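You operate a simulated robot arm through the tools that you are given. There is no shell and no other tool. Be economical: measure what you need, move in short steps, check, and stop when the job is done.

Carry out the task below with a simulated robot arm. There is one attempt and no reset: what you move stays moved.

## Task
Dry the green socks in the 50% bay till their tag reads under 30%; basket the dry blue pair.
Fine: both lie on the grey tray; use the yellow basket; no further run once the tag is under 30%.

The check looks at the end state, three seconds after you hand in, the way a careful person would. Anything else that was tipped, shoved, dropped, spilled or broken makes it a failure.

## Robot
A 7-joint arm with a two-finger gripper on a trunk, on a base that drives. Base frame: it is fixed to the floor where the robot stands at the start and does not move with it; the origin is under the middle of the robot, x ahead of it, y to its left, z up; the surface under the hand at the start is at about z = 794. Lengths are in mm, angles in rad, forces in N, time in s.
With the tool pointing down near the work surface it reaches from about 100 to 620 mm from the robot's upright axis, wherever it stands. Its first joint turns from -2.496 to 2.496 rad. Places, roughly: middle row bay two of the drying shelf [0, -400, 800]; yellow basket [1200, 100, 500]. Payload 1.47 kg.
Tool frame: the origin (TCP) lies between the finger pads and is the grasp point; the fingertips stand 16 mm ahead of it; z points along the fingers, y is the line along which they close. Largest opening 87 mm; the body of the gripper starts 55 mm behind the TCP.
Orientation is told as [roll, pitch, yaw] about the base's x, y, z axes, in that order, counted from this pose: with the fingers straight down and closing along the base's y, the tool's x points along the base's -x, its y along +y and its z along -z.

## Interface
- The arm moves only by the tool drive_tool. Its argument "deltas" is a list of rows, each an object of numbers (a shift or turn left out is 0, a gripper value left out holds the last): "gripper": the opening in per cent of the stroke, from 0 (shut) to 100 (fully open); "x", "y", "z": the shift along the base's x, y, z in units of 150 mm (1.0 is 150 mm); "ax", "ay", "az": the turn, a rotation vector about the base's x, y, z in units of 180 degrees (1.0 is 180 degrees). In form: [{"gripper": .., "x": .., "y": .., "z": .., "ax": .., "ay": .., "az": ..}, ...]. A call has 1 to 12 rows; each row is the pose to reach, as a shift and turn from the pose commanded when the call began. A call with a number of a shift or a turn outside -1 to 1 is refused whole. Each row takes 0.2 s and may step no farther than 50 mm and 0.15 rad from the row before; otherwise, or with a gripper value out of range, the whole call is refused. Where a pose cannot be reached the arm comes as near as it can. A force on the tool above 40 N (or 10 N above the force at the start of the call, whichever is more), or a blocked arm, ends the call early, and 0.2 s more pass. Each finger travels about 45 mm/s and halts on what it meets, pressing with about 28 N; the grip force reading is that of the motor and also rises with nothing between the fingers. The clock runs only during rows and for 0.2 s after the last one: add rows that repeat a pose to give the fingers time. The reply holds the time, the measured pose of the TCP, the force on the tool along the base axes, the opening and the grip force, in the units named above and with some noise, with the torque about the TCP (base axes, N m) and any sound that the robot's microphone picked up.
- Cameras (640 x 400 px; columns grow to the right, rows downward): "scene" is now at [98.7, -61.5, 1447]; the picture's right is [-0.91, -0.41, 0.00], its down [-0.35, 0.78, -0.53] and it looks along [0.21, -0.48, -0.85] (base axes); focal length 275 px, centre (320, 200). "wrist" rides on the gripper at [73, 12, -90] in the tool frame; the picture's right is [-0.16, 0.99, 0.00], its down [-0.72, -0.12, -0.68] and it looks along [-0.67, -0.11, 0.73] (tool axes); focal length 247 px, centre (320, 200). There is no depth. A picture from a camera that has moved, and an enlarged one, comes with that camera's place and axes in the base frame and with its lens.
- camera(camera): a new picture of that camera. It takes no simulated time.
- lift_body(by): slides the trunk up (or, below 0, down) by that many mm; the arm and the scene camera ride with it, the base frame stays. It gives what a move gives, with no picture.
- steer(legs): drives the robot by 1 to 6 legs, each [ahead, left, turn to the left] in mm, mm and rad, along the robot's own axes; the way and the turn of a leg run together, so that a leg with both is an arc; at most 1500 mm and 3.142 rad a leg. The arm and the cameras ride along, it lands a little off, and it stops where it bumps. It gives what a move gives.
- turn_head(pan, tilt): turns the head with the scene camera to pan (to the left, within 1.501 rad either way) and tilt (down, from -0.506 to 1.204), counted from straight ahead of the robot. It gives what a move gives.
- enlarge(camera, box): a new picture of the part [left, top, right, bottom] of that camera's present view, enlarged. It takes no simulated time.
- finish_job(): hands the job in; it is judged then, once.

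Go step by step. Nothing tells you exact positions but the pictures and the camera data: compare them with the known pose of the tool, close in by small moves and look again before you grip or let go. The budget is 120 turns and 78 pictures, counting those below and the enlarged ones. Unless the task says otherwise, let go and move clear before handing in, and close with one line.

The tools are called after "Call:" by a JSON object that holds its "api" and its "payload". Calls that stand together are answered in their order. drive_tool: Moves the arm, as the interface text tells. Its arguments: {"type":"object","properties":{"deltas":{"type":"array"}},"required":["deltas"]} The other tools are called the same way: lift_body (by) slides the trunk up or down; steer (legs) drives the base; turn_head (pan, tilt) turns the head that bears the scene camera; camera (camera) takes a picture; enlarge (camera, box) takes an enlarged picture of a part of a camera's view; finish_job () hands the job in.

At the start:

```text
t: 0.0
tcp_pos: [219.0, -256.6, 1078.0]
tool_rot: [0.001, 0.0, -0.001]
force: [-0.9, 0.4, 0.2]
ft_torque: [0.01, 0.0, 0.0]
opening: 87.0
grip_force: 0.1
trunk travel left (down, up): [-800.0, 440.0]
robot x, y, heading: [1.3, 1.1, -0.002]
head pan, tilt: [-1.152, 1.018]
```

scene: 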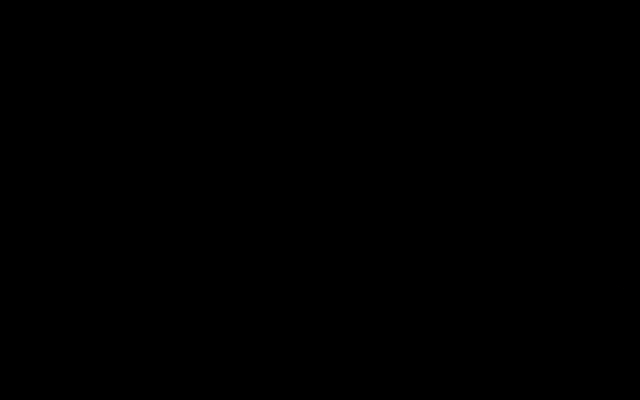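
wrist: 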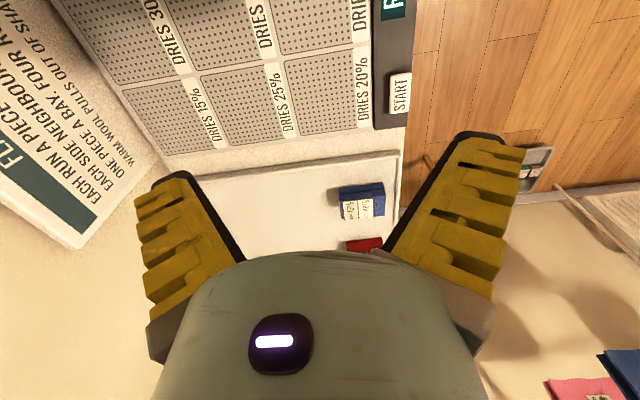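

The scene picture is black; the wrist shows a drying shelf with labelled bays, a start button, a tray and a note. I'll look again with both cameras.

Call:
{"api": "camera", "payload": {"camera": "scene"}}

Call:
{"api": "enlarge", "payload": {"camera": "wrist", "box": [0, 0, 420, 262]}}

```text
75 pictures are left
camera scene: at [98.7, -61.5, 1447.0], right [-0.91, -0.41, 0.0], down [-0.35, 0.78, -0.53], along [0.21, -0.48, -0.85], focal length 275 px, centre (320, 200)
```

scene: 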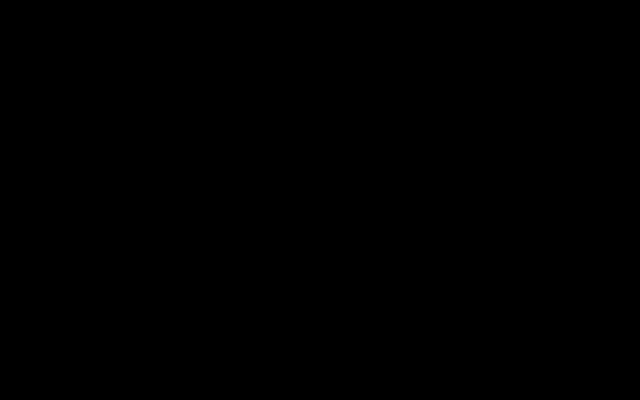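

```text
1.52 times, centred on (210, 131) of wrist
camera zoom: at [146.9, -246.8, 1167.7], right [0.16, 0.99, 0.0], down [0.72, -0.12, 0.68], along [0.67, -0.11, -0.73], focal length 376 px, centre (488, 305)
```

zoom: 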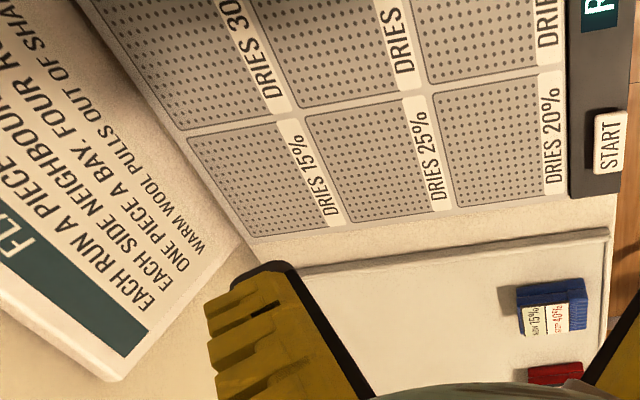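

The scene camera is still black; I'll turn the head to see whether it clears.

Call:
{"api": "turn_head", "payload": {"pan": -1.3, "tilt": 0.8}}

Call:
{"api": "camera", "payload": {"camera": "scene"}}

```text
t: 0.8
tcp_pos: [219.8, -258.4, 1078.5]
tool_rot: [0.0, -0.001, 0.0]
force: [0.8, -1.0, -0.6]
ft_torque: [0.01, 0.01, 0.0]
opening: 87.1
grip_force: 0.2
trunk travel left (down, up): [-800.0, 440.0]
robot x, y, heading: [-3.9, -4.3, -0.003]
head pan, tilt: [-1.3, 0.799]
```

```text
73 pictures are left
camera scene: at [92.4, -76.5, 1463.3], right [-0.96, -0.27, 0.0], down [-0.19, 0.69, -0.7], along [0.19, -0.67, -0.72], focal length 275 px, centre (320, 200)
```

scene: 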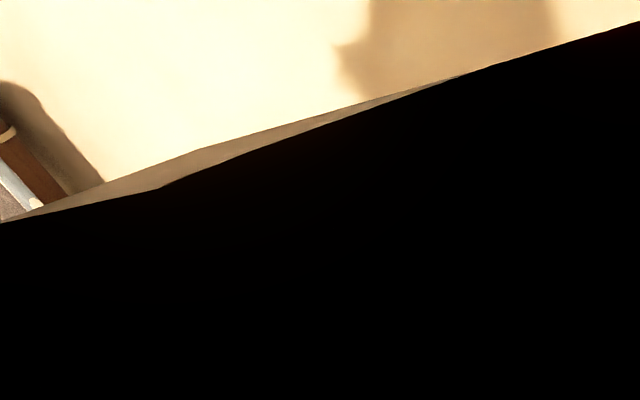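

The arm itself blocks the head camera, so I'll use the wrist camera. I turn the tool to face −y (the shelf's reading side), and lift it to view the shelf.

Call:
{"api": "drive_tool", "payload": {"deltas": [{"x": -0.07, "y": 0.05, "z": 0.05, "az": -0.0455}, {"x": -0.14, "y": 0.1, "z": 0.1, "az": -0.091}, {"x": -0.21, "y": 0.15, "z": 0.15, "az": -0.1365}, {"x": -0.28, "y": 0.2, "z": 0.2, "az": -0.182}, {"x": -0.35, "y": 0.25, "z": 0.25, "az": -0.2275}, {"x": -0.42, "y": 0.3, "z": 0.3, "az": -0.273}, {"x": -0.49, "y": 0.35, "z": 0.35, "az": -0.3185}, {"x": -0.56, "y": 0.4, "z": 0.4, "az": -0.364}, {"x": -0.63, "y": 0.42, "z": 0.45, "az": -0.4095}, {"x": -0.7, "y": 0.42, "z": 0.5, "az": -0.455}, {"x": -0.77, "y": 0.42, "z": 0.5, "az": -0.5}, {"x": -0.77, "y": 0.42, "z": 0.5, "az": -0.5}]}}

Call:
{"api": "camera", "payload": {"camera": "wrist"}}

Call:
{"api": "camera", "payload": {"camera": "scene"}}

```text
t: 2.2
tcp_pos: [258.6, -251.4, 1135.1]
tool_rot: [0.08, -0.223, -0.607]
force: [0.4, 0.0, -0.3]
ft_torque: [-0.02, 0.02, 0.02]
opening: 87.0
grip_force: 0.1
out of reach, approached as far as the arm can: row 3, 4, 5, 6, 7
trunk travel left (down, up): [-800.0, 440.0]
robot x, y, heading: [0.9, -2.3, -0.001]
head pan, tilt: [-1.3, 0.799]
stopped in row 7: the arm was blocked; the commanded pose is now the measured one
```

```text
72 pictures are left
camera wrist: at [185.5, -196.7, 1207.0], right [0.67, 0.73, 0.11], down [0.36, -0.46, 0.81], along [0.65, -0.51, -0.57], focal length 247 px, centre (320, 200)
```

wrist: 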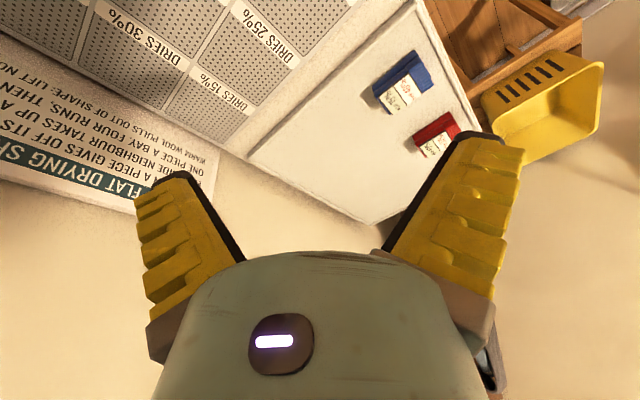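

```text
71 pictures are left
camera scene: at [92.4, -76.5, 1463.3], right [-0.96, -0.27, 0.0], down [-0.19, 0.69, -0.7], along [0.19, -0.67, -0.72], focal length 275 px, centre (320, 200)
```

scene: 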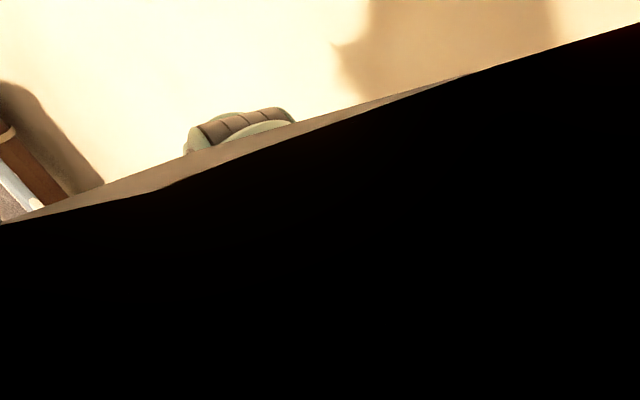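

The arm runs out of reach up close and high. I'll raise the trunk, so the arm works below its shoulder, and look again.

Call:
{"api": "lift_body", "payload": {"by": 250}}

Call:
{"api": "camera", "payload": {"camera": "wrist"}}

```text
t: 4.8
tcp_pos: [258.1, -251.8, 1386.2]
tool_rot: [0.077, -0.222, -0.603]
force: [0.5, -0.4, -0.5]
ft_torque: [0.03, -0.01, 0.0]
opening: 87.1
grip_force: 0.1
trunk travel left (down, up): [-1050.0, 190.0]
robot x, y, heading: [-1.4, 0.5, -0.002]
head pan, tilt: [-1.3, 0.799]
```

```text
70 pictures are left
camera wrist: at [185.3, -197.0, 1457.3], right [0.67, 0.73, 0.11], down [0.36, -0.46, 0.81], along [0.64, -0.51, -0.57], focal length 247 px, centre (320, 200)
```

wrist: 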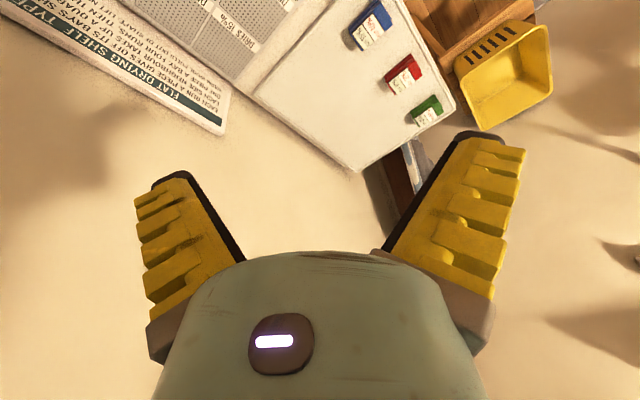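

The tray holds blue, red and green pairs. I'll straighten the tool and lower it, then look over the shelf.

Call:
{"api": "drive_tool", "payload": {"deltas": [{"z": -0.2, "ax": 0.007, "ay": 0.024}, {"z": -0.4, "ax": 0.014, "ay": 0.048}, {"z": -0.6, "ax": 0.02, "ay": 0.072}, {"z": -0.8, "ax": 0.02, "ay": 0.072}, {"z": -1.0, "ax": 0.02, "ay": 0.072}]}}

Call:
{"api": "camera", "payload": {"camera": "scene"}}

```text
t: 6.0
tcp_pos: [255.8, -253.4, 1235.5]
tool_rot: [-0.004, 0.002, -0.598]
force: [-0.3, 0.4, 0.2]
ft_torque: [0.01, -0.02, 0.02]
opening: 87.0
grip_force: 0.0
trunk travel left (down, up): [-1050.0, 190.0]
robot x, y, heading: [0.3, 1.4, -0.004]
head pan, tilt: [-1.3, 0.799]
```

```text
69 pictures are left
camera scene: at [92.4, -76.5, 1713.3], right [-0.96, -0.27, 0.0], down [-0.19, 0.69, -0.7], along [0.19, -0.67, -0.72], focal length 275 px, centre (320, 200)
```

scene: 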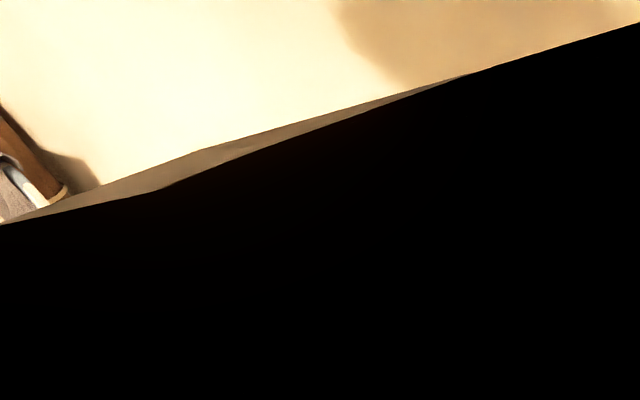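

The occlusion stays put, so it's the robot's own shoulder. I'll pan the head nearer to straight ahead.

Call:
{"api": "turn_head", "payload": {"pan": -0.4, "tilt": 0.7}}

Call:
{"api": "camera", "payload": {"camera": "scene"}}

```text
t: 7.2
tcp_pos: [255.4, -254.3, 1235.8]
tool_rot: [-0.002, 0.002, -0.603]
force: [0.2, -0.1, -0.5]
ft_torque: [-0.01, 0.0, -0.01]
opening: 86.7
grip_force: 0.0
trunk travel left (down, up): [-1050.0, 190.0]
robot x, y, heading: [-2.8, -1.9, -0.001]
head pan, tilt: [-0.4, 0.7]
```

```text
68 pictures are left
camera scene: at [117.1, -67.0, 1716.4], right [-0.83, -0.56, 0.0], down [-0.39, 0.57, -0.72], along [0.41, -0.6, -0.69], focal length 275 px, centre (320, 200)
```

scene: 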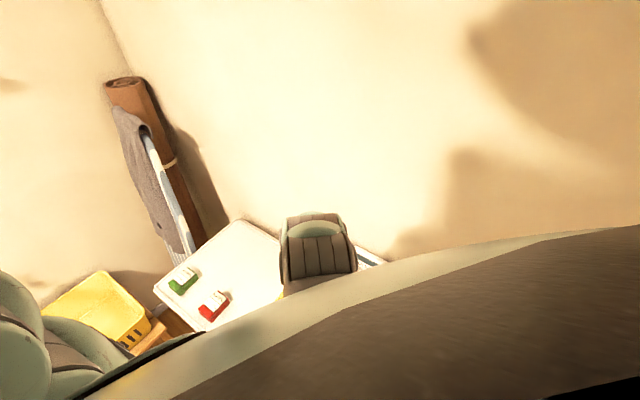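

The head camera helps only partly, so I'll use the wrist. Turning it on to face −y and bringing it in over the shelf.

Call:
{"api": "drive_tool", "payload": {"deltas": [{"x": -0.1, "y": 0.05, "az": -0.045}, {"x": -0.2, "y": 0.1, "az": -0.09}, {"x": -0.3, "y": 0.15, "az": -0.135}, {"x": -0.4, "y": 0.2, "az": -0.18}, {"x": -0.5, "y": 0.2, "az": -0.225}, {"x": -0.6, "y": 0.2, "az": -0.27}, {"x": -0.7, "y": 0.2, "az": -0.31}]}}

Call:
{"api": "camera", "payload": {"camera": "wrist"}}

Call:
{"api": "camera", "payload": {"camera": "scene"}}

```text
t: 8.8
tcp_pos: [149.8, -221.5, 1235.0]
tool_rot: [-0.001, 0.001, -1.576]
force: [0.4, 0.7, -0.8]
ft_torque: [0.02, 0.02, 0.0]
opening: 87.0
grip_force: 0.1
trunk travel left (down, up): [-1050.0, 190.0]
robot x, y, heading: [2.8, -2.0, -0.002]
head pan, tilt: [-0.4, 0.7]
```

```text
67 pictures are left
camera wrist: at [162.8, -149.3, 1325.2], right [0.99, -0.16, 0.0], down [-0.12, -0.72, 0.68], along [-0.11, -0.67, -0.73], focal length 247 px, centre (320, 200)
```

wrist: 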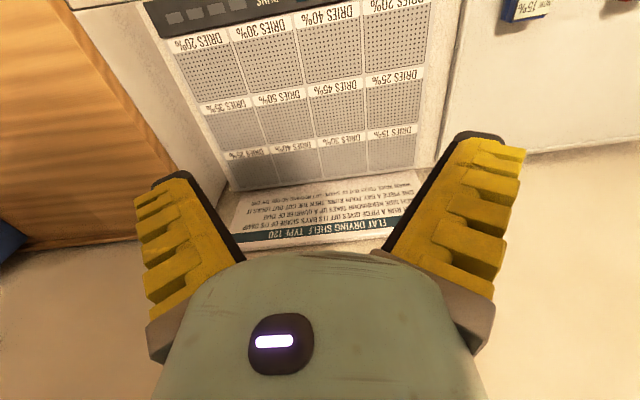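

```text
66 pictures are left
camera scene: at [118.2, -68.5, 1720.0], right [-0.83, -0.56, 0.0], down [-0.37, 0.54, -0.75], along [0.42, -0.62, -0.66], focal length 275 px, centre (320, 200)
```

scene: 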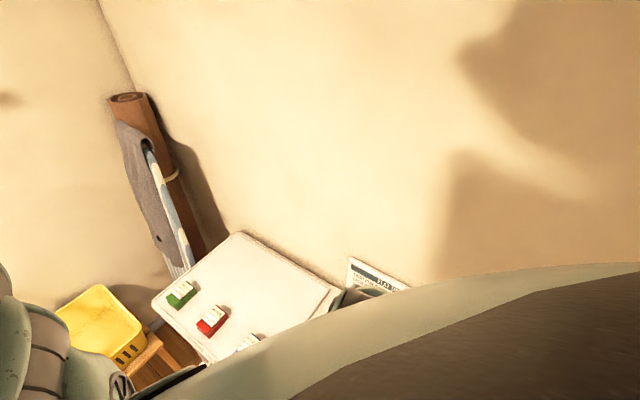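

The shelf has 4×3 bays, upside down in the picture. I'll enlarge the labels and the rule card.

Call:
{"api": "enlarge", "payload": {"camera": "wrist", "box": [140, 0, 440, 188]}}

Call:
{"api": "enlarge", "payload": {"camera": "wrist", "box": [224, 160, 432, 290]}}

Call:
{"api": "enlarge", "payload": {"camera": "scene", "box": [40, 220, 360, 400]}}

```text
2.13 times, centred on (290, 94) of wrist
camera zoom: at [162.8, -149.3, 1325.2], right [0.99, -0.16, 0.0], down [-0.12, -0.72, 0.68], along [-0.11, -0.67, -0.73], focal length 526 px, centre (384, 426)
```

zoom: 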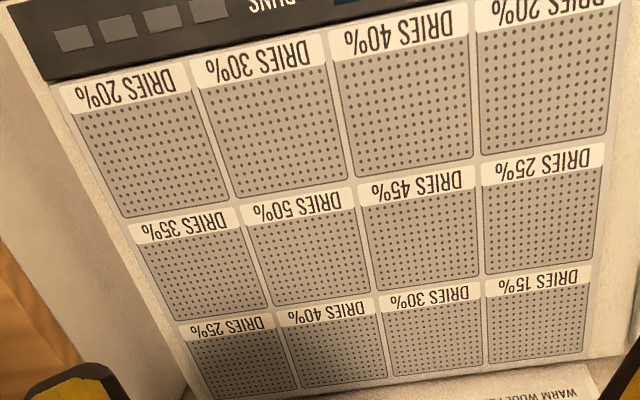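

```text
3.08 times, centred on (328, 225) of wrist
camera zoom: at [162.8, -149.3, 1325.2], right [0.99, -0.16, 0.0], down [-0.12, -0.72, 0.68], along [-0.11, -0.67, -0.73], focal length 760 px, centre (295, 123)
```

zoom: 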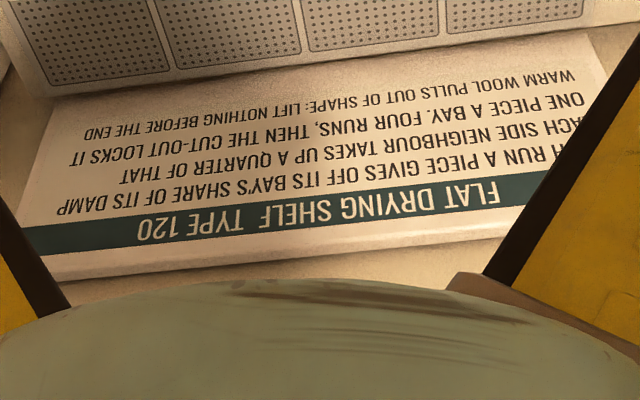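

```text
2.00 times, centred on (200, 310) of scene
camera zoom: at [118.2, -68.5, 1720.0], right [-0.83, -0.56, 0.0], down [-0.37, 0.54, -0.75], along [0.42, -0.62, -0.66], focal length 550 px, centre (560, -20)
```

zoom: 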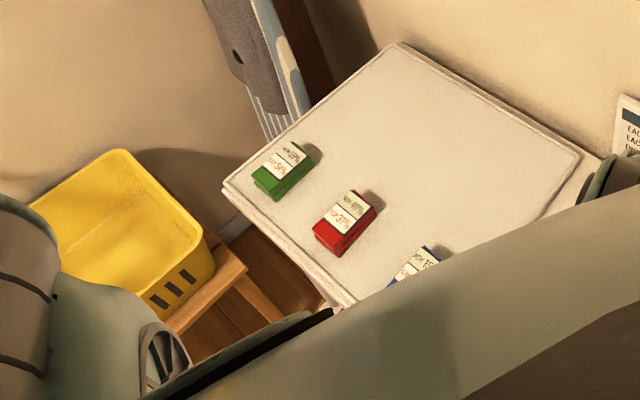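

Rules read: each run removes the bay's share, up to four runs, lift nothing before the end. The 50% bay is about (47, −377), and the socks lie at y≈−220 with blue x≈505, red ≈650, green ≈815. I'll drive alongside the tray to read the tags.

Call:
{"api": "steer", "payload": {"legs": [[400, 0, 0]]}}

Call:
{"api": "drive_tool", "payload": {"deltas": [{"x": 0.2, "y": 0.15}, {"x": 0.4, "y": 0.3}, {"x": 0.6, "y": 0.4}]}}

Call:
{"api": "camera", "payload": {"camera": "wrist"}}

Call:
{"api": "camera", "payload": {"camera": "scene"}}

```text
t: 11.3
tcp_pos: [544.3, -221.0, 1235.6]
tool_rot: [-0.001, 0.002, -1.572]
force: [0.4, 0.2, -0.3]
ft_torque: [-0.03, 0.02, 0.0]
opening: 86.8
grip_force: 0.1
trunk travel left (down, up): [-1050.0, 190.0]
robot x, y, heading: [393.1, 0.9, 0.003]
head pan, tilt: [-0.4, 0.7]
```

```text
t: 12.1
tcp_pos: [633.5, -175.8, 1219.6]
tool_rot: [-0.002, 0.004, -1.574]
force: [0.8, -0.1, 0.1]
ft_torque: [-0.01, 0.0, 0.0]
opening: 87.0
grip_force: 0.1
out of reach, approached as far as the arm can: row 2, 3
trunk travel left (down, up): [-1050.0, 190.0]
robot x, y, heading: [390.5, 3.8, 0.004]
head pan, tilt: [-0.4, 0.7]
```

```text
62 pictures are left
camera wrist: at [645.5, -103.9, 1308.4], right [0.99, -0.16, 0.0], down [-0.12, -0.73, 0.68], along [-0.11, -0.67, -0.74], focal length 247 px, centre (320, 200)
```

wrist: 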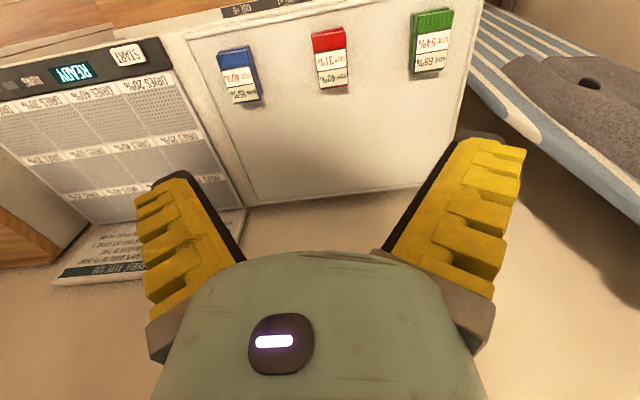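

```text
61 pictures are left
camera scene: at [511.3, -68.4, 1721.7], right [-0.83, -0.56, 0.0], down [-0.36, 0.53, -0.77], along [0.43, -0.63, -0.64], focal length 275 px, centre (320, 200)
```

scene: 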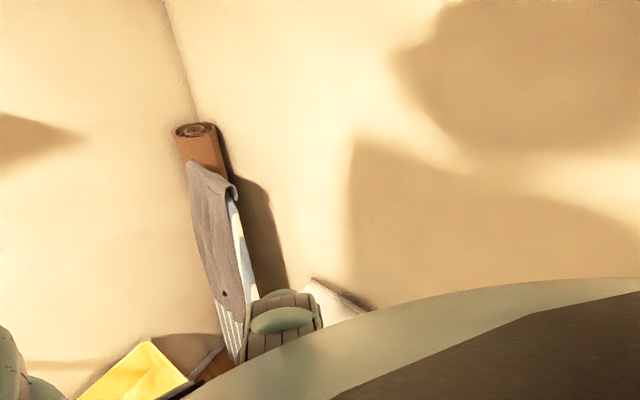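

Display reads READY. Ironing board stands beyond the tray with a garment on it. I'll enlarge the tags.

Call:
{"api": "enlarge", "payload": {"camera": "wrist", "box": [200, 0, 480, 175]}}

Call:
{"api": "enlarge", "payload": {"camera": "wrist", "box": [395, 0, 475, 80]}}

Call:
{"api": "enlarge", "payload": {"camera": "wrist", "box": [200, 20, 280, 120]}}

```text
2.29 times, centred on (340, 88) of wrist
camera zoom: at [645.5, -103.9, 1308.4], right [0.99, -0.16, 0.0], down [-0.12, -0.73, 0.68], along [-0.11, -0.67, -0.74], focal length 564 px, centre (274, 457)
```

zoom: 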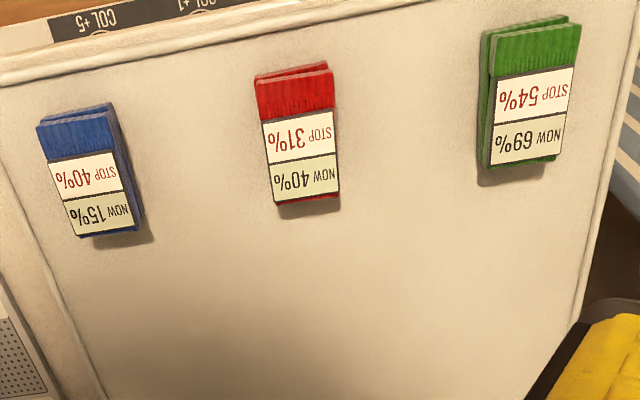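

```text
5.00 times, centred on (435, 40) of wrist
camera zoom: at [645.5, -103.9, 1308.4], right [0.99, -0.16, 0.0], down [-0.12, -0.73, 0.68], along [-0.11, -0.67, -0.74], focal length 1235 px, centre (-255, 1000)
```

zoom: 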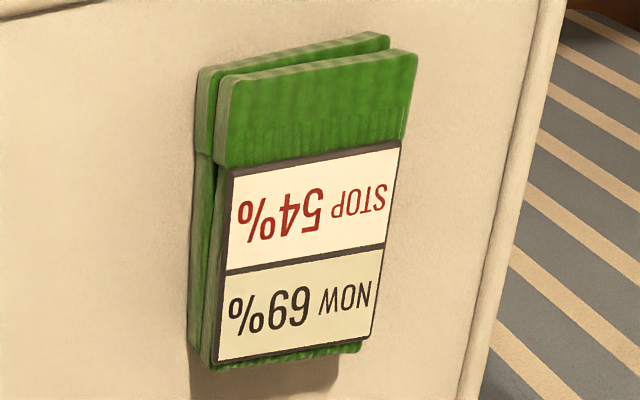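

```text
4.00 times, centred on (240, 70) of wrist
camera zoom: at [645.5, -103.9, 1308.4], right [0.99, -0.16, 0.0], down [-0.12, -0.73, 0.68], along [-0.11, -0.67, -0.74], focal length 988 px, centre (640, 720)
```

zoom: 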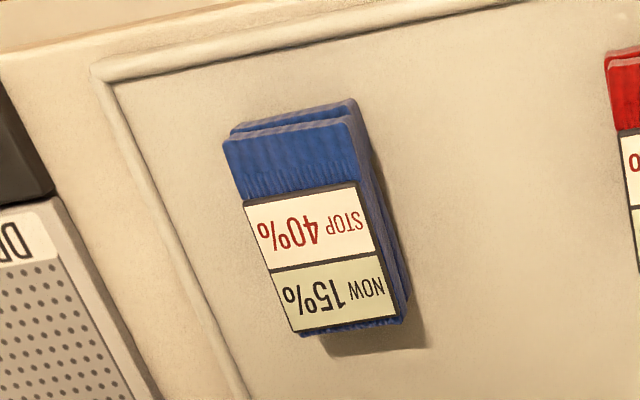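

Green: NOW 69%, STOP 54%; blue: NOW 15%. There's a strip of "COL +…" text by the tray's near edge that I want to read before drying.

Call:
{"api": "drive_tool", "payload": {"deltas": [{"x": 0.15, "y": 0.2, "z": -0.1}, {"x": 0.3, "y": 0.4, "z": -0.2}, {"x": 0.45, "y": 0.6, "z": -0.3}, {"x": 0.6, "y": 0.8, "z": -0.4}]}}

Call:
{"api": "camera", "payload": {"camera": "wrist"}}

```text
t: 13.1
tcp_pos: [725.0, -62.7, 1159.5]
tool_rot: [0.014, 0.003, -1.653]
force: [0.4, 0.0, 0.1]
ft_torque: [0.06, 0.0, -0.02]
opening: 87.1
grip_force: 0.1
out of reach, approached as far as the arm can: row 1, 2
trunk travel left (down, up): [-1050.0, 190.0]
robot x, y, heading: [391.8, 0.5, 0.002]
head pan, tilt: [-0.4, 0.7]
```

```text
57 pictures are left
camera wrist: at [741.6, 7.5, 1250.3], right [0.97, -0.24, 0.01], down [-0.19, -0.71, 0.68], along [-0.15, -0.66, -0.74], focal length 247 px, centre (320, 200)
```

wrist: 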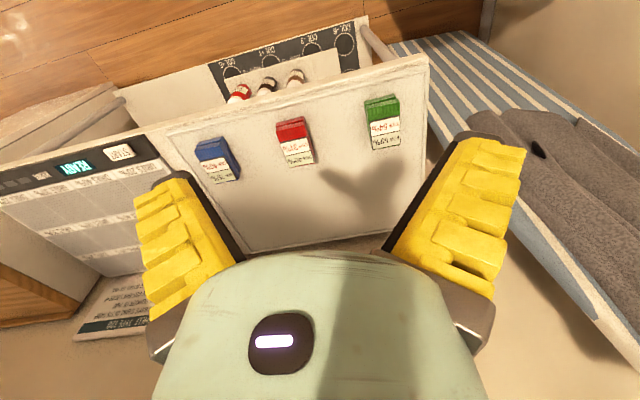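

Call:
{"api": "enlarge", "payload": {"camera": "wrist", "box": [200, 10, 376, 120]}}

Call:
{"api": "enlarge", "payload": {"camera": "wrist", "box": [0, 130, 170, 236]}}

```text
3.64 times, centred on (288, 65) of wrist
camera zoom: at [741.6, 7.5, 1250.3], right [0.97, -0.24, 0.01], down [-0.19, -0.71, 0.68], along [-0.15, -0.66, -0.74], focal length 898 px, centre (436, 691)
```

zoom: 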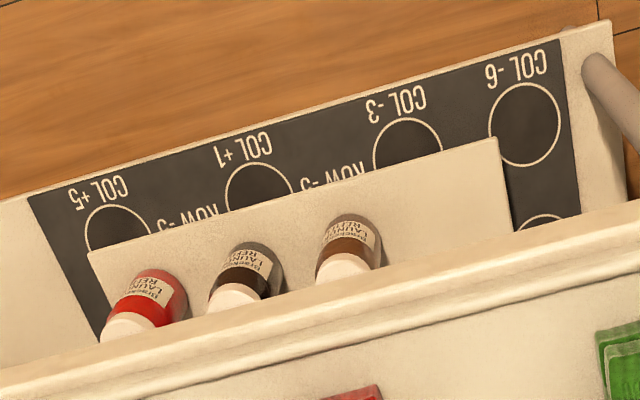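

```text
3.76 times, centred on (85, 183) of wrist
camera zoom: at [741.6, 7.5, 1250.3], right [0.97, -0.24, 0.01], down [-0.19, -0.71, 0.68], along [-0.15, -0.66, -0.74], focal length 930 px, centre (1205, 264)
```

zoom: 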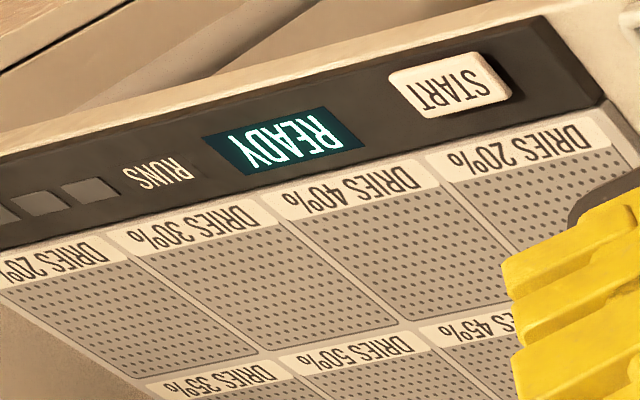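

The tags can be judged directly after each run, so I just need to get on with it. Triangulation puts green's centre at about (817, −221), top z≈820, 60 mm wide along x. Moving above it with the fingers closing along x.

Call:
{"api": "drive_tool", "payload": {"deltas": [{"x": 0.15, "y": -0.2, "z": -0.15, "az": 0.026}, {"x": 0.3, "y": -0.4, "z": -0.3, "az": 0.026}, {"x": 0.45, "y": -0.6, "z": -0.45, "az": 0.026}, {"x": 0.6, "y": -0.8, "z": -0.6, "az": 0.026}, {"x": 0.61, "y": -1.0, "z": -0.75, "az": 0.026}]}}

Call:
{"api": "camera", "payload": {"camera": "wrist"}}

```text
t: 14.3
tcp_pos: [816.0, -207.9, 1047.8]
tool_rot: [-0.005, 0.002, -1.488]
force: [-0.6, -0.3, -0.4]
ft_torque: [-0.02, -0.07, 0.0]
opening: 87.1
grip_force: 0.0
trunk travel left (down, up): [-1050.0, 190.0]
robot x, y, heading: [391.4, 2.0, 0.002]
head pan, tilt: [-0.4, 0.7]
```

```text
54 pictures are left
camera wrist: at [821.9, -133.7, 1137.8], right [1.0, -0.08, 0.0], down [-0.05, -0.73, 0.68], along [-0.05, -0.68, -0.73], focal length 247 px, centre (320, 200)
```

wrist: 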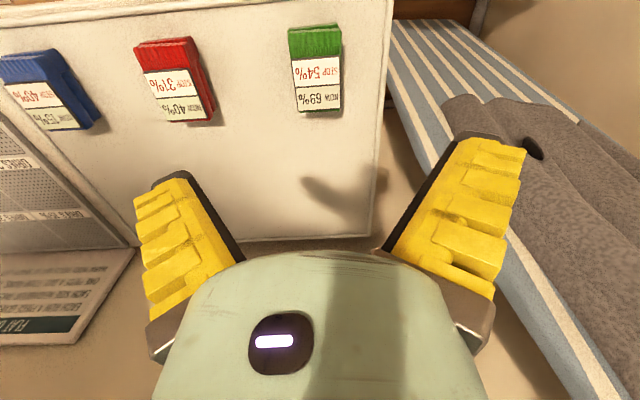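

Above green; centre looks like (812, −221). I'll correct yaw and descend to just above it.

Call:
{"api": "drive_tool", "payload": {"deltas": [{"x": -0.02, "y": -0.09, "z": -0.3, "az": -0.026}, {"x": -0.02, "y": -0.09, "z": -0.6, "az": -0.026}, {"x": -0.02, "y": -0.09, "z": -0.9, "az": -0.026}, {"x": -0.02, "y": -0.09, "z": -1.0, "az": -0.026}]}}

Call:
{"api": "camera", "payload": {"camera": "wrist"}}

```text
t: 15.3
tcp_pos: [802.2, -194.0, 1002.7]
tool_rot: [-0.002, 0.003, -1.572]
force: [-0.4, -0.8, -0.2]
ft_torque: [-0.03, 0.0, 0.0]
opening: 87.0
grip_force: 0.0
out of reach, approached as far as the arm can: row 1, 2, 3, 4
trunk travel left (down, up): [-1050.0, 190.0]
robot x, y, heading: [395.1, 1.2, 0.002]
head pan, tilt: [-0.4, 0.7]
```

```text
53 pictures are left
camera wrist: at [814.8, -121.6, 1091.4], right [0.99, -0.16, 0.0], down [-0.12, -0.72, 0.68], along [-0.11, -0.67, -0.73], focal length 247 px, centre (320, 200)
```

wrist: 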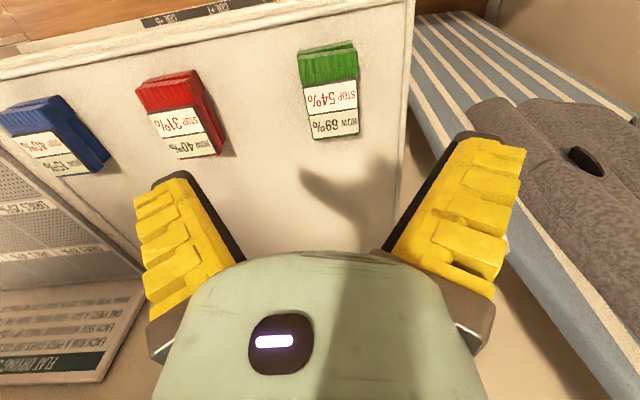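

The arm hits its lower limit because the trunk is high; lowering the trunk.

Call:
{"api": "lift_body", "payload": {"by": -110}}

Call:
{"api": "drive_tool", "payload": {"deltas": [{}]}}

```text
t: 16.7
tcp_pos: [801.9, -193.4, 892.0]
tool_rot: [-0.002, 0.002, -1.572]
force: [0.9, -0.3, 0.4]
ft_torque: [0.0, 0.0, 0.05]
opening: 87.1
grip_force: 0.0
trunk travel left (down, up): [-940.0, 300.0]
robot x, y, heading: [394.8, 3.8, 0.004]
head pan, tilt: [-0.4, 0.7]
```

```text
t: 17.1
tcp_pos: [802.9, -193.7, 890.8]
tool_rot: [-0.002, 0.001, -1.573]
force: [0.0, 0.0, -0.2]
ft_torque: [-0.01, 0.0, 0.01]
opening: 87.1
grip_force: 0.1
trunk travel left (down, up): [-940.0, 300.0]
robot x, y, heading: [391.7, 1.6, 0.002]
head pan, tilt: [-0.4, 0.7]
```

Call:
{"api": "drive_tool", "payload": {"deltas": [{"x": 0.03, "y": -0.09, "z": 0.3}, {"x": 0.065, "y": -0.18, "z": 0.6}, {"x": 0.065, "y": -0.18, "z": 0.6}]}}

Call:
{"api": "lift_body", "payload": {"by": -130}}

Call:
{"api": "camera", "payload": {"camera": "wrist"}}

```text
t: 17.9
tcp_pos: [814.1, -221.4, 983.6]
tool_rot: [-0.001, 0.003, -1.573]
force: [-1.1, -0.7, -0.8]
ft_torque: [-0.01, 0.03, 0.01]
opening: 87.1
grip_force: 0.0
trunk travel left (down, up): [-940.0, 300.0]
robot x, y, heading: [394.0, 1.5, 0.001]
head pan, tilt: [-0.4, 0.7]
```

```text
t: 19.5
tcp_pos: [814.6, -219.7, 854.0]
tool_rot: [-0.002, 0.002, -1.572]
force: [-0.5, 0.5, 0.3]
ft_torque: [0.01, 0.0, -0.02]
opening: 87.2
grip_force: 0.0
trunk travel left (down, up): [-810.0, 430.0]
robot x, y, heading: [393.6, 1.1, 0.004]
head pan, tilt: [-0.4, 0.7]
```

```text
52 pictures are left
camera wrist: at [826.2, -147.6, 942.8], right [0.99, -0.16, 0.0], down [-0.12, -0.72, 0.68], along [-0.11, -0.67, -0.73], focal length 247 px, centre (320, 200)
```

wrist: 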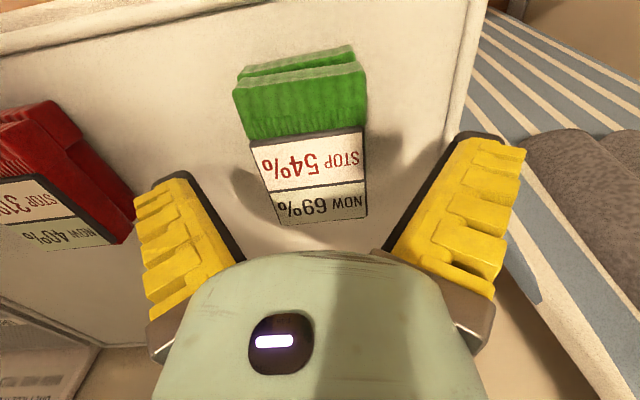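

Sock centre refined to (809, −229). I'll adjust and go down to straddle it.

Call:
{"api": "drive_tool", "payload": {"deltas": [{"x": -0.035, "y": -0.055}, {"x": -0.035, "y": -0.055, "z": -0.12}, {"x": -0.035, "y": -0.055, "z": -0.23}, {"x": -0.035, "y": -0.055, "z": -0.23}]}}

Call:
{"api": "camera", "payload": {"camera": "wrist"}}

```text
t: 20.5
tcp_pos: [807.3, -227.8, 816.6]
tool_rot: [-0.002, 0.003, -1.572]
force: [0.5, -0.2, 0.2]
ft_torque: [0.0, 0.02, -0.01]
opening: 87.1
grip_force: 0.0
trunk travel left (down, up): [-810.0, 430.0]
robot x, y, heading: [395.2, 0.4, 0.0]
head pan, tilt: [-0.4, 0.7]
```

```text
51 pictures are left
camera wrist: at [820.2, -156.1, 907.3], right [0.99, -0.16, 0.0], down [-0.12, -0.72, 0.68], along [-0.11, -0.67, -0.73], focal length 247 px, centre (320, 200)
```

wrist: 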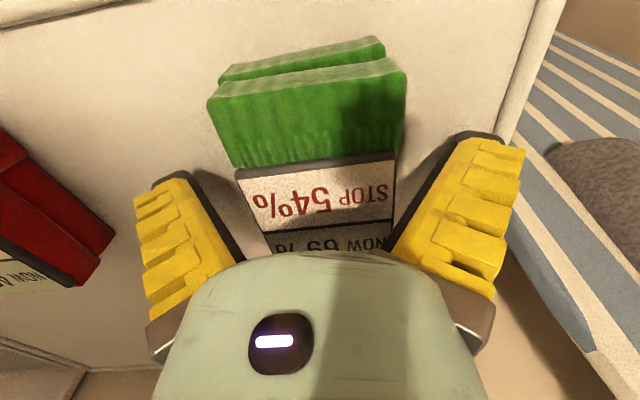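

Well straddled, no contact yet. A bit lower, then close.

Call:
{"api": "drive_tool", "payload": {"deltas": [{"z": -0.03}, {"z": -0.05}, {"z": -0.05}]}}

```text
t: 21.3
tcp_pos: [808.8, -229.6, 811.4]
tool_rot: [-0.001, 0.003, -1.571]
force: [0.5, 0.1, 0.2]
ft_torque: [0.0, 0.01, -0.01]
opening: 87.0
grip_force: 0.1
trunk travel left (down, up): [-810.0, 430.0]
robot x, y, heading: [393.4, 3.7, 0.008]
head pan, tilt: [-0.4, 0.7]
```

Call:
{"api": "drive_tool", "payload": {"deltas": [{"gripper": 60}, {"gripper": 50}, {"gripper": 50}, {"gripper": 50}, {"gripper": 50}]}}

Call:
{"api": "camera", "payload": {"camera": "wrist"}}

```text
t: 22.5
tcp_pos: [811.9, -228.0, 810.7]
tool_rot: [0.002, 0.0, -1.573]
force: [-3.0, 6.0, 30.0]
ft_torque: [0.08, -0.26, 0.34]
opening: 75.3
grip_force: 27.6
trunk travel left (down, up): [-810.0, 430.0]
robot x, y, heading: [394.7, 0.6, -0.001]
head pan, tilt: [-0.4, 0.7]
```

```text
50 pictures are left
camera wrist: at [822.8, -156.3, 901.7], right [0.99, -0.16, 0.0], down [-0.12, -0.72, 0.68], along [-0.11, -0.67, -0.73], focal length 247 px, centre (320, 200)
```

wrist: 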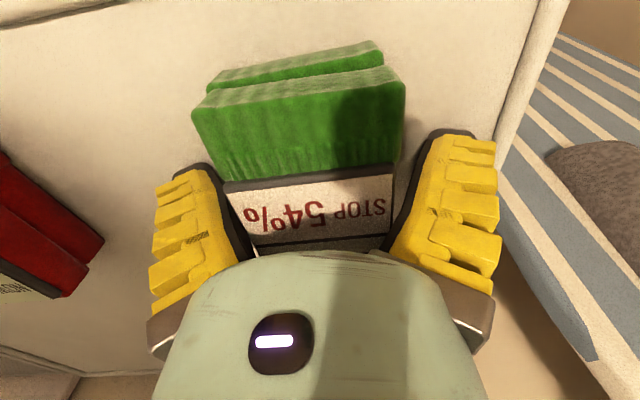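

Grip reads 75 mm with 30 N upward — the tips may be rubbing the tray. I'll rise a few mm and check the grip.

Call:
{"api": "drive_tool", "payload": {"deltas": [{"z": 0.02, "gripper": 40}, {"z": 0.02, "gripper": 40}, {"z": 0.02, "gripper": 40}]}}

Call:
{"api": "camera", "payload": {"camera": "wrist"}}

```text
t: 23.3
tcp_pos: [810.8, -228.7, 813.4]
tool_rot: [0.001, -0.001, -1.574]
force: [-0.6, 1.9, 19.7]
ft_torque: [0.01, 0.0, 0.05]
opening: 72.1
grip_force: 28.5
trunk travel left (down, up): [-810.0, 430.0]
robot x, y, heading: [392.5, -0.9, -0.002]
head pan, tilt: [-0.4, 0.7]
```

```text
49 pictures are left
camera wrist: at [822.4, -156.7, 903.9], right [0.99, -0.16, 0.0], down [-0.12, -0.72, 0.68], along [-0.11, -0.67, -0.73], focal length 247 px, centre (320, 200)
```

wrist: 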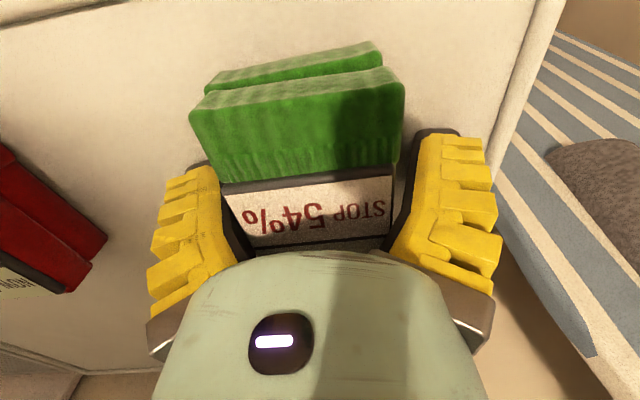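

Call:
{"api": "drive_tool", "payload": {"deltas": [{"z": 0.02, "gripper": 40}, {"z": 0.03, "gripper": 40}, {"z": 0.03, "gripper": 40}, {"z": 0.03, "gripper": 40}]}}

Call:
{"api": "camera", "payload": {"camera": "wrist"}}

```text
t: 24.3
tcp_pos: [808.7, -228.2, 817.9]
tool_rot: [-0.002, 0.003, -1.574]
force: [0.0, 0.7, -0.5]
ft_torque: [-0.02, 0.02, -0.01]
opening: 62.4
grip_force: 28.5
trunk travel left (down, up): [-810.0, 430.0]
robot x, y, heading: [393.2, 4.8, 0.007]
head pan, tilt: [-0.4, 0.7]
```

```text
48 pictures are left
camera wrist: at [820.6, -155.6, 907.8], right [0.99, -0.16, 0.0], down [-0.12, -0.72, 0.68], along [-0.11, -0.67, -0.73], focal length 247 px, centre (320, 200)
```

wrist: 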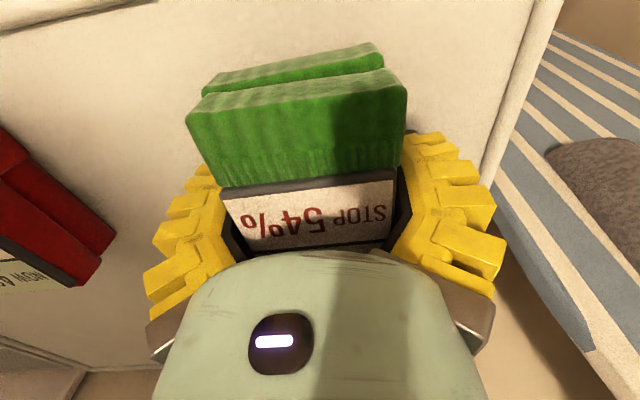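

Now gripped at 62 mm, with no table force. Lifting.

Call:
{"api": "drive_tool", "payload": {"deltas": [{"z": 0.15}, {"z": 0.4}, {"z": 0.7}, {"z": 1.0}]}}

Call:
{"api": "camera", "payload": {"camera": "wrist"}}

```text
t: 25.3
tcp_pos: [807.0, -228.5, 969.7]
tool_rot: [-0.003, 0.002, -1.573]
force: [-0.7, -0.1, 0.6]
ft_torque: [-0.03, 0.01, 0.01]
opening: 62.5
grip_force: 28.5
trunk travel left (down, up): [-810.0, 430.0]
robot x, y, heading: [393.3, -0.1, -0.003]
head pan, tilt: [-0.4, 0.7]
```

```text
47 pictures are left
camera wrist: at [819.5, -156.8, 1058.6], right [0.99, -0.16, 0.0], down [-0.12, -0.72, 0.68], along [-0.11, -0.67, -0.73], focal length 247 px, centre (320, 200)
```

wrist: 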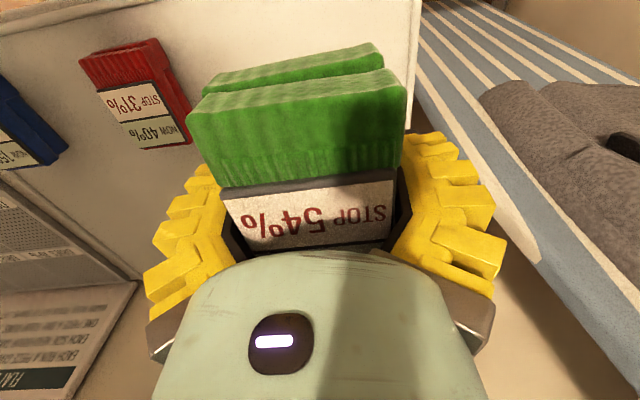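

Held well. Driving back beside the shelf.

Call:
{"api": "steer", "payload": {"legs": [[-395, 0, 0]]}}

Call:
{"api": "drive_tool", "payload": {"deltas": [{"x": -0.25, "y": -0.1}, {"x": -0.5, "y": -0.2}, {"x": -0.75, "y": -0.3}, {"x": -1.0, "y": -0.4}]}}

Call:
{"api": "drive_tool", "payload": {"deltas": [{"x": -0.25, "y": -0.1}, {"x": -0.5, "y": -0.2}, {"x": -0.75, "y": -0.3}, {"x": -1.0, "y": -0.4}]}}

Call:
{"api": "camera", "payload": {"camera": "wrist"}}

```text
t: 27.7
tcp_pos: [415.1, -229.5, 969.8]
tool_rot: [0.0, 0.001, -1.567]
force: [1.3, 0.1, -2.4]
ft_torque: [0.02, 0.07, 0.01]
opening: 62.0
grip_force: 28.3
trunk travel left (down, up): [-810.0, 430.0]
robot x, y, heading: [-1.2, 0.7, 0.003]
head pan, tilt: [-0.4, 0.7]
```

```text
t: 28.7
tcp_pos: [265.2, -290.0, 968.5]
tool_rot: [-0.001, 0.001, -1.567]
force: [0.5, 0.6, 0.1]
ft_torque: [-0.01, 0.04, 0.0]
opening: 62.2
grip_force: 28.5
trunk travel left (down, up): [-810.0, 430.0]
robot x, y, heading: [-0.6, -1.6, 0.011]
head pan, tilt: [-0.4, 0.7]
```

```text
t: 29.7
tcp_pos: [112.0, -349.2, 967.7]
tool_rot: [-0.003, 0.0, -1.57]
force: [0.1, 0.3, -0.3]
ft_torque: [-0.03, 0.02, 0.01]
opening: 62.2
grip_force: 27.9
trunk travel left (down, up): [-810.0, 430.0]
robot x, y, heading: [1.8, -1.5, 0.005]
head pan, tilt: [-0.4, 0.7]
```

```text
46 pictures are left
camera wrist: at [124.0, -276.3, 1057.5], right [0.99, -0.16, 0.0], down [-0.11, -0.72, 0.68], along [-0.11, -0.67, -0.73], focal length 247 px, centre (320, 200)
```

wrist: 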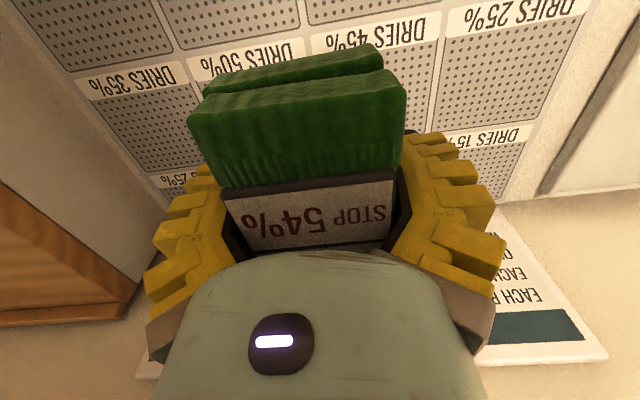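

Bay 50% pad: centre about (45, −387). The sock sits ~7 mm toward +y of the TCP, so I aim for (45, −393) and lower part way.

Call:
{"api": "drive_tool", "payload": {"deltas": [{"x": -0.22, "y": -0.15}, {"x": -0.447, "y": -0.293}, {"x": -0.447, "y": -0.293, "z": -0.25}, {"x": -0.447, "y": -0.293, "z": -0.5}, {"x": -0.447, "y": -0.293, "z": -0.6}]}}

Call:
{"api": "camera", "payload": {"camera": "wrist"}}

```text
t: 30.9
tcp_pos: [54.3, -368.3, 908.6]
tool_rot: [0.004, 0.006, -1.568]
force: [-2.3, 0.2, -0.9]
ft_torque: [0.02, -0.06, 0.05]
opening: 62.0
grip_force: 27.8
out of reach, approached as far as the arm can: row 4, 5
trunk travel left (down, up): [-810.0, 430.0]
robot x, y, heading: [-2.0, -2.4, 0.008]
head pan, tilt: [-0.4, 0.7]
```

```text
45 pictures are left
camera wrist: at [66.4, -295.9, 998.3], right [0.99, -0.16, 0.0], down [-0.12, -0.73, 0.68], along [-0.1, -0.67, -0.74], focal length 247 px, centre (320, 200)
```

wrist: 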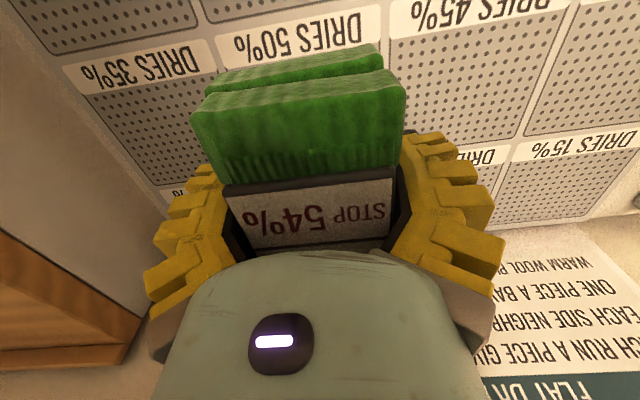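

The arm's posture limits it here at this height, but the trunk can lower it. I'll go back up a little, centre over the bay, then lower the trunk.

Call:
{"api": "drive_tool", "payload": {"deltas": [{"x": 0, "y": 0, "z": 0.2}, {"x": -0.06, "y": -0.165, "z": 0.25}, {"x": -0.06, "y": -0.165, "z": 0.25}]}}

Call:
{"api": "lift_body", "payload": {"by": -60}}

Call:
{"api": "camera", "payload": {"camera": "wrist"}}

```text
t: 31.7
tcp_pos: [46.4, -393.3, 945.3]
tool_rot: [-0.001, 0.003, -1.565]
force: [0.0, -0.3, -0.5]
ft_torque: [-0.01, -0.02, 0.0]
opening: 62.2
grip_force: 27.4
trunk travel left (down, up): [-810.0, 430.0]
robot x, y, heading: [-1.8, 2.3, 0.008]
head pan, tilt: [-0.4, 0.7]
```

```text
t: 32.7
tcp_pos: [47.1, -392.9, 886.4]
tool_rot: [0.0, 0.002, -1.57]
force: [0.6, -0.4, -0.8]
ft_torque: [0.0, -0.02, 0.0]
opening: 62.2
grip_force: 28.4
trunk travel left (down, up): [-750.0, 490.0]
robot x, y, heading: [-1.0, -1.4, 0.009]
head pan, tilt: [-0.4, 0.7]
```

```text
44 pictures are left
camera wrist: at [58.7, -320.8, 975.8], right [0.99, -0.16, 0.0], down [-0.11, -0.72, 0.68], along [-0.11, -0.67, -0.73], focal length 247 px, centre (320, 200)
```

wrist: 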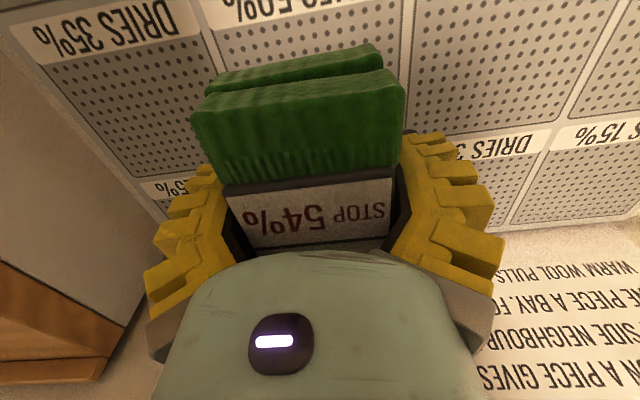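

Alignment is nearly right (pad centre ≈(41, −391)). Small correction and lower with the arm.

Call:
{"api": "drive_tool", "payload": {"deltas": [{"x": -0.03, "y": -0.02}, {"x": -0.03, "y": -0.02, "z": -0.15}, {"x": -0.03, "y": -0.02, "z": -0.3}]}}

```text
t: 33.5
tcp_pos: [47.9, -390.1, 871.2]
tool_rot: [0.0, -0.001, -1.563]
force: [-0.1, 0.5, -0.9]
ft_torque: [0.02, 0.02, -0.04]
opening: 62.3
grip_force: 28.1
out of reach, approached as far as the arm can: row 2, 3
trunk travel left (down, up): [-750.0, 490.0]
robot x, y, heading: [-1.0, 1.5, 0.008]
head pan, tilt: [-0.4, 0.7]
```

Call:
{"api": "drive_tool", "payload": {"deltas": [{"x": -0.02, "y": -0.03, "z": 0.2}, {"x": -0.04, "y": -0.04, "z": 0.4}, {"x": -0.04, "y": -0.04, "z": 0.4}]}}

Call:
{"api": "lift_body", "payload": {"by": -80}}

Call:
{"api": "camera", "payload": {"camera": "wrist"}}

```text
t: 34.3
tcp_pos: [40.6, -395.7, 928.2]
tool_rot: [-0.001, 0.0, -1.567]
force: [0.4, -0.1, -1.0]
ft_torque: [-0.03, 0.02, 0.04]
opening: 62.1
grip_force: 28.0
trunk travel left (down, up): [-750.0, 490.0]
robot x, y, heading: [3.4, 1.5, 0.006]
head pan, tilt: [-0.4, 0.7]
```

```text
t: 35.5
tcp_pos: [41.2, -395.5, 849.8]
tool_rot: [-0.001, 0.003, -1.568]
force: [-0.7, -0.2, -0.6]
ft_torque: [0.0, 0.02, 0.0]
opening: 62.4
grip_force: 27.8
trunk travel left (down, up): [-670.0, 570.0]
robot x, y, heading: [2.7, 0.2, 0.006]
head pan, tilt: [-0.4, 0.7]
```

```text
43 pictures are left
camera wrist: at [52.6, -323.7, 938.7], right [0.99, -0.15, 0.0], down [-0.11, -0.72, 0.68], along [-0.11, -0.67, -0.73], focal length 247 px, centre (320, 200)
```

wrist: 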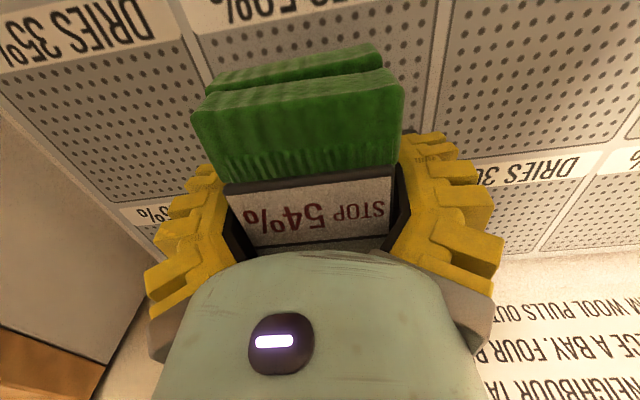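

Call:
{"api": "drive_tool", "payload": {"deltas": [{"z": -0.08}, {"z": -0.15}, {"z": -0.15}]}}

Call:
{"api": "drive_tool", "payload": {"deltas": [{"z": -0.02}, {"z": -0.04}, {"z": -0.04}]}}

Call:
{"api": "camera", "payload": {"camera": "wrist"}}

```text
t: 36.3
tcp_pos: [41.1, -395.9, 828.1]
tool_rot: [-0.003, 0.0, -1.568]
force: [-0.1, -0.3, -0.1]
ft_torque: [0.0, 0.01, 0.04]
opening: 62.2
grip_force: 28.1
trunk travel left (down, up): [-670.0, 570.0]
robot x, y, heading: [-1.8, -2.7, 0.008]
head pan, tilt: [-0.4, 0.7]
```

```text
t: 37.1
tcp_pos: [40.7, -395.7, 822.3]
tool_rot: [-0.001, 0.003, -1.566]
force: [-0.6, -0.7, -1.9]
ft_torque: [-0.02, -0.02, 0.0]
opening: 62.4
grip_force: 28.5
trunk travel left (down, up): [-670.0, 570.0]
robot x, y, heading: [-3.1, -1.0, 0.005]
head pan, tilt: [-0.4, 0.7]
```

```text
42 pictures are left
camera wrist: at [53.0, -323.4, 911.1], right [0.99, -0.15, 0.0], down [-0.11, -0.73, 0.68], along [-0.11, -0.67, -0.73], focal length 247 px, centre (320, 200)
```

wrist: 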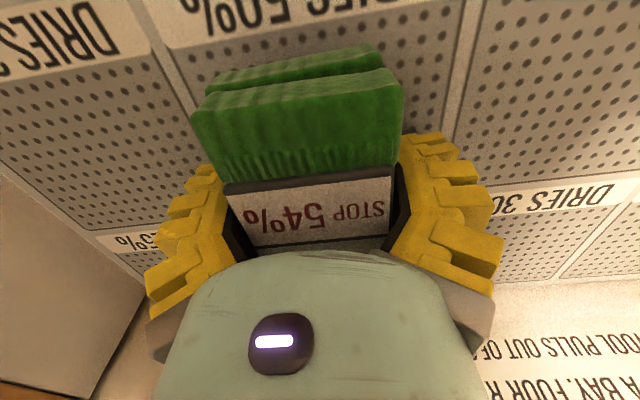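

Well placed within the pad. Lowering in small steps until contact.

Call:
{"api": "drive_tool", "payload": {"deltas": [{"z": -0.02}, {"z": -0.03}, {"z": -0.03}]}}

Call:
{"api": "drive_tool", "payload": {"deltas": [{"z": -0.02}, {"z": -0.02}]}}

```text
t: 37.9
tcp_pos: [40.8, -395.9, 816.9]
tool_rot: [-0.001, 0.003, -1.567]
force: [0.3, -0.7, -1.5]
ft_torque: [0.01, 0.02, -0.01]
opening: 62.6
grip_force: 28.1
trunk travel left (down, up): [-670.0, 570.0]
robot x, y, heading: [0.7, -0.7, 0.002]
head pan, tilt: [-0.4, 0.7]
```

```text
t: 38.5
tcp_pos: [40.4, -396.5, 813.7]
tool_rot: [-0.003, 0.001, -1.567]
force: [0.0, -0.2, -0.7]
ft_torque: [-0.02, 0.0, 0.01]
opening: 62.7
grip_force: 28.2
trunk travel left (down, up): [-670.0, 570.0]
robot x, y, heading: [-0.1, -3.2, 0.013]
head pan, tilt: [-0.4, 0.7]
```

Call:
{"api": "drive_tool", "payload": {"deltas": [{"z": -0.02}, {"z": -0.03}, {"z": -0.03}]}}

Call:
{"api": "camera", "payload": {"camera": "wrist"}}

```text
t: 39.1
tcp_pos: [43.9, -398.2, 811.7]
tool_rot: [-0.002, -0.001, -1.563]
force: [5.7, 8.4, 22.6]
ft_torque: [0.12, -0.27, -0.1]
opening: 62.3
grip_force: 28.0
trunk travel left (down, up): [-670.0, 570.0]
robot x, y, heading: [-2.0, 1.3, 0.004]
head pan, tilt: [-0.4, 0.7]
stopped in row 3: the force on the tool passed its limit at 44 N (the readings are from after the stop); the commanded pose is now the measured one
```

```text
41 pictures are left
camera wrist: at [54.6, -325.1, 901.7], right [0.99, -0.15, 0.0], down [-0.11, -0.72, 0.68], along [-0.1, -0.67, -0.73], focal length 247 px, centre (320, 200)
```

wrist: 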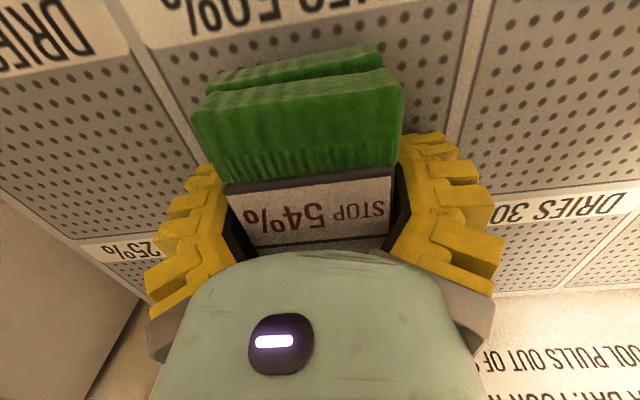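

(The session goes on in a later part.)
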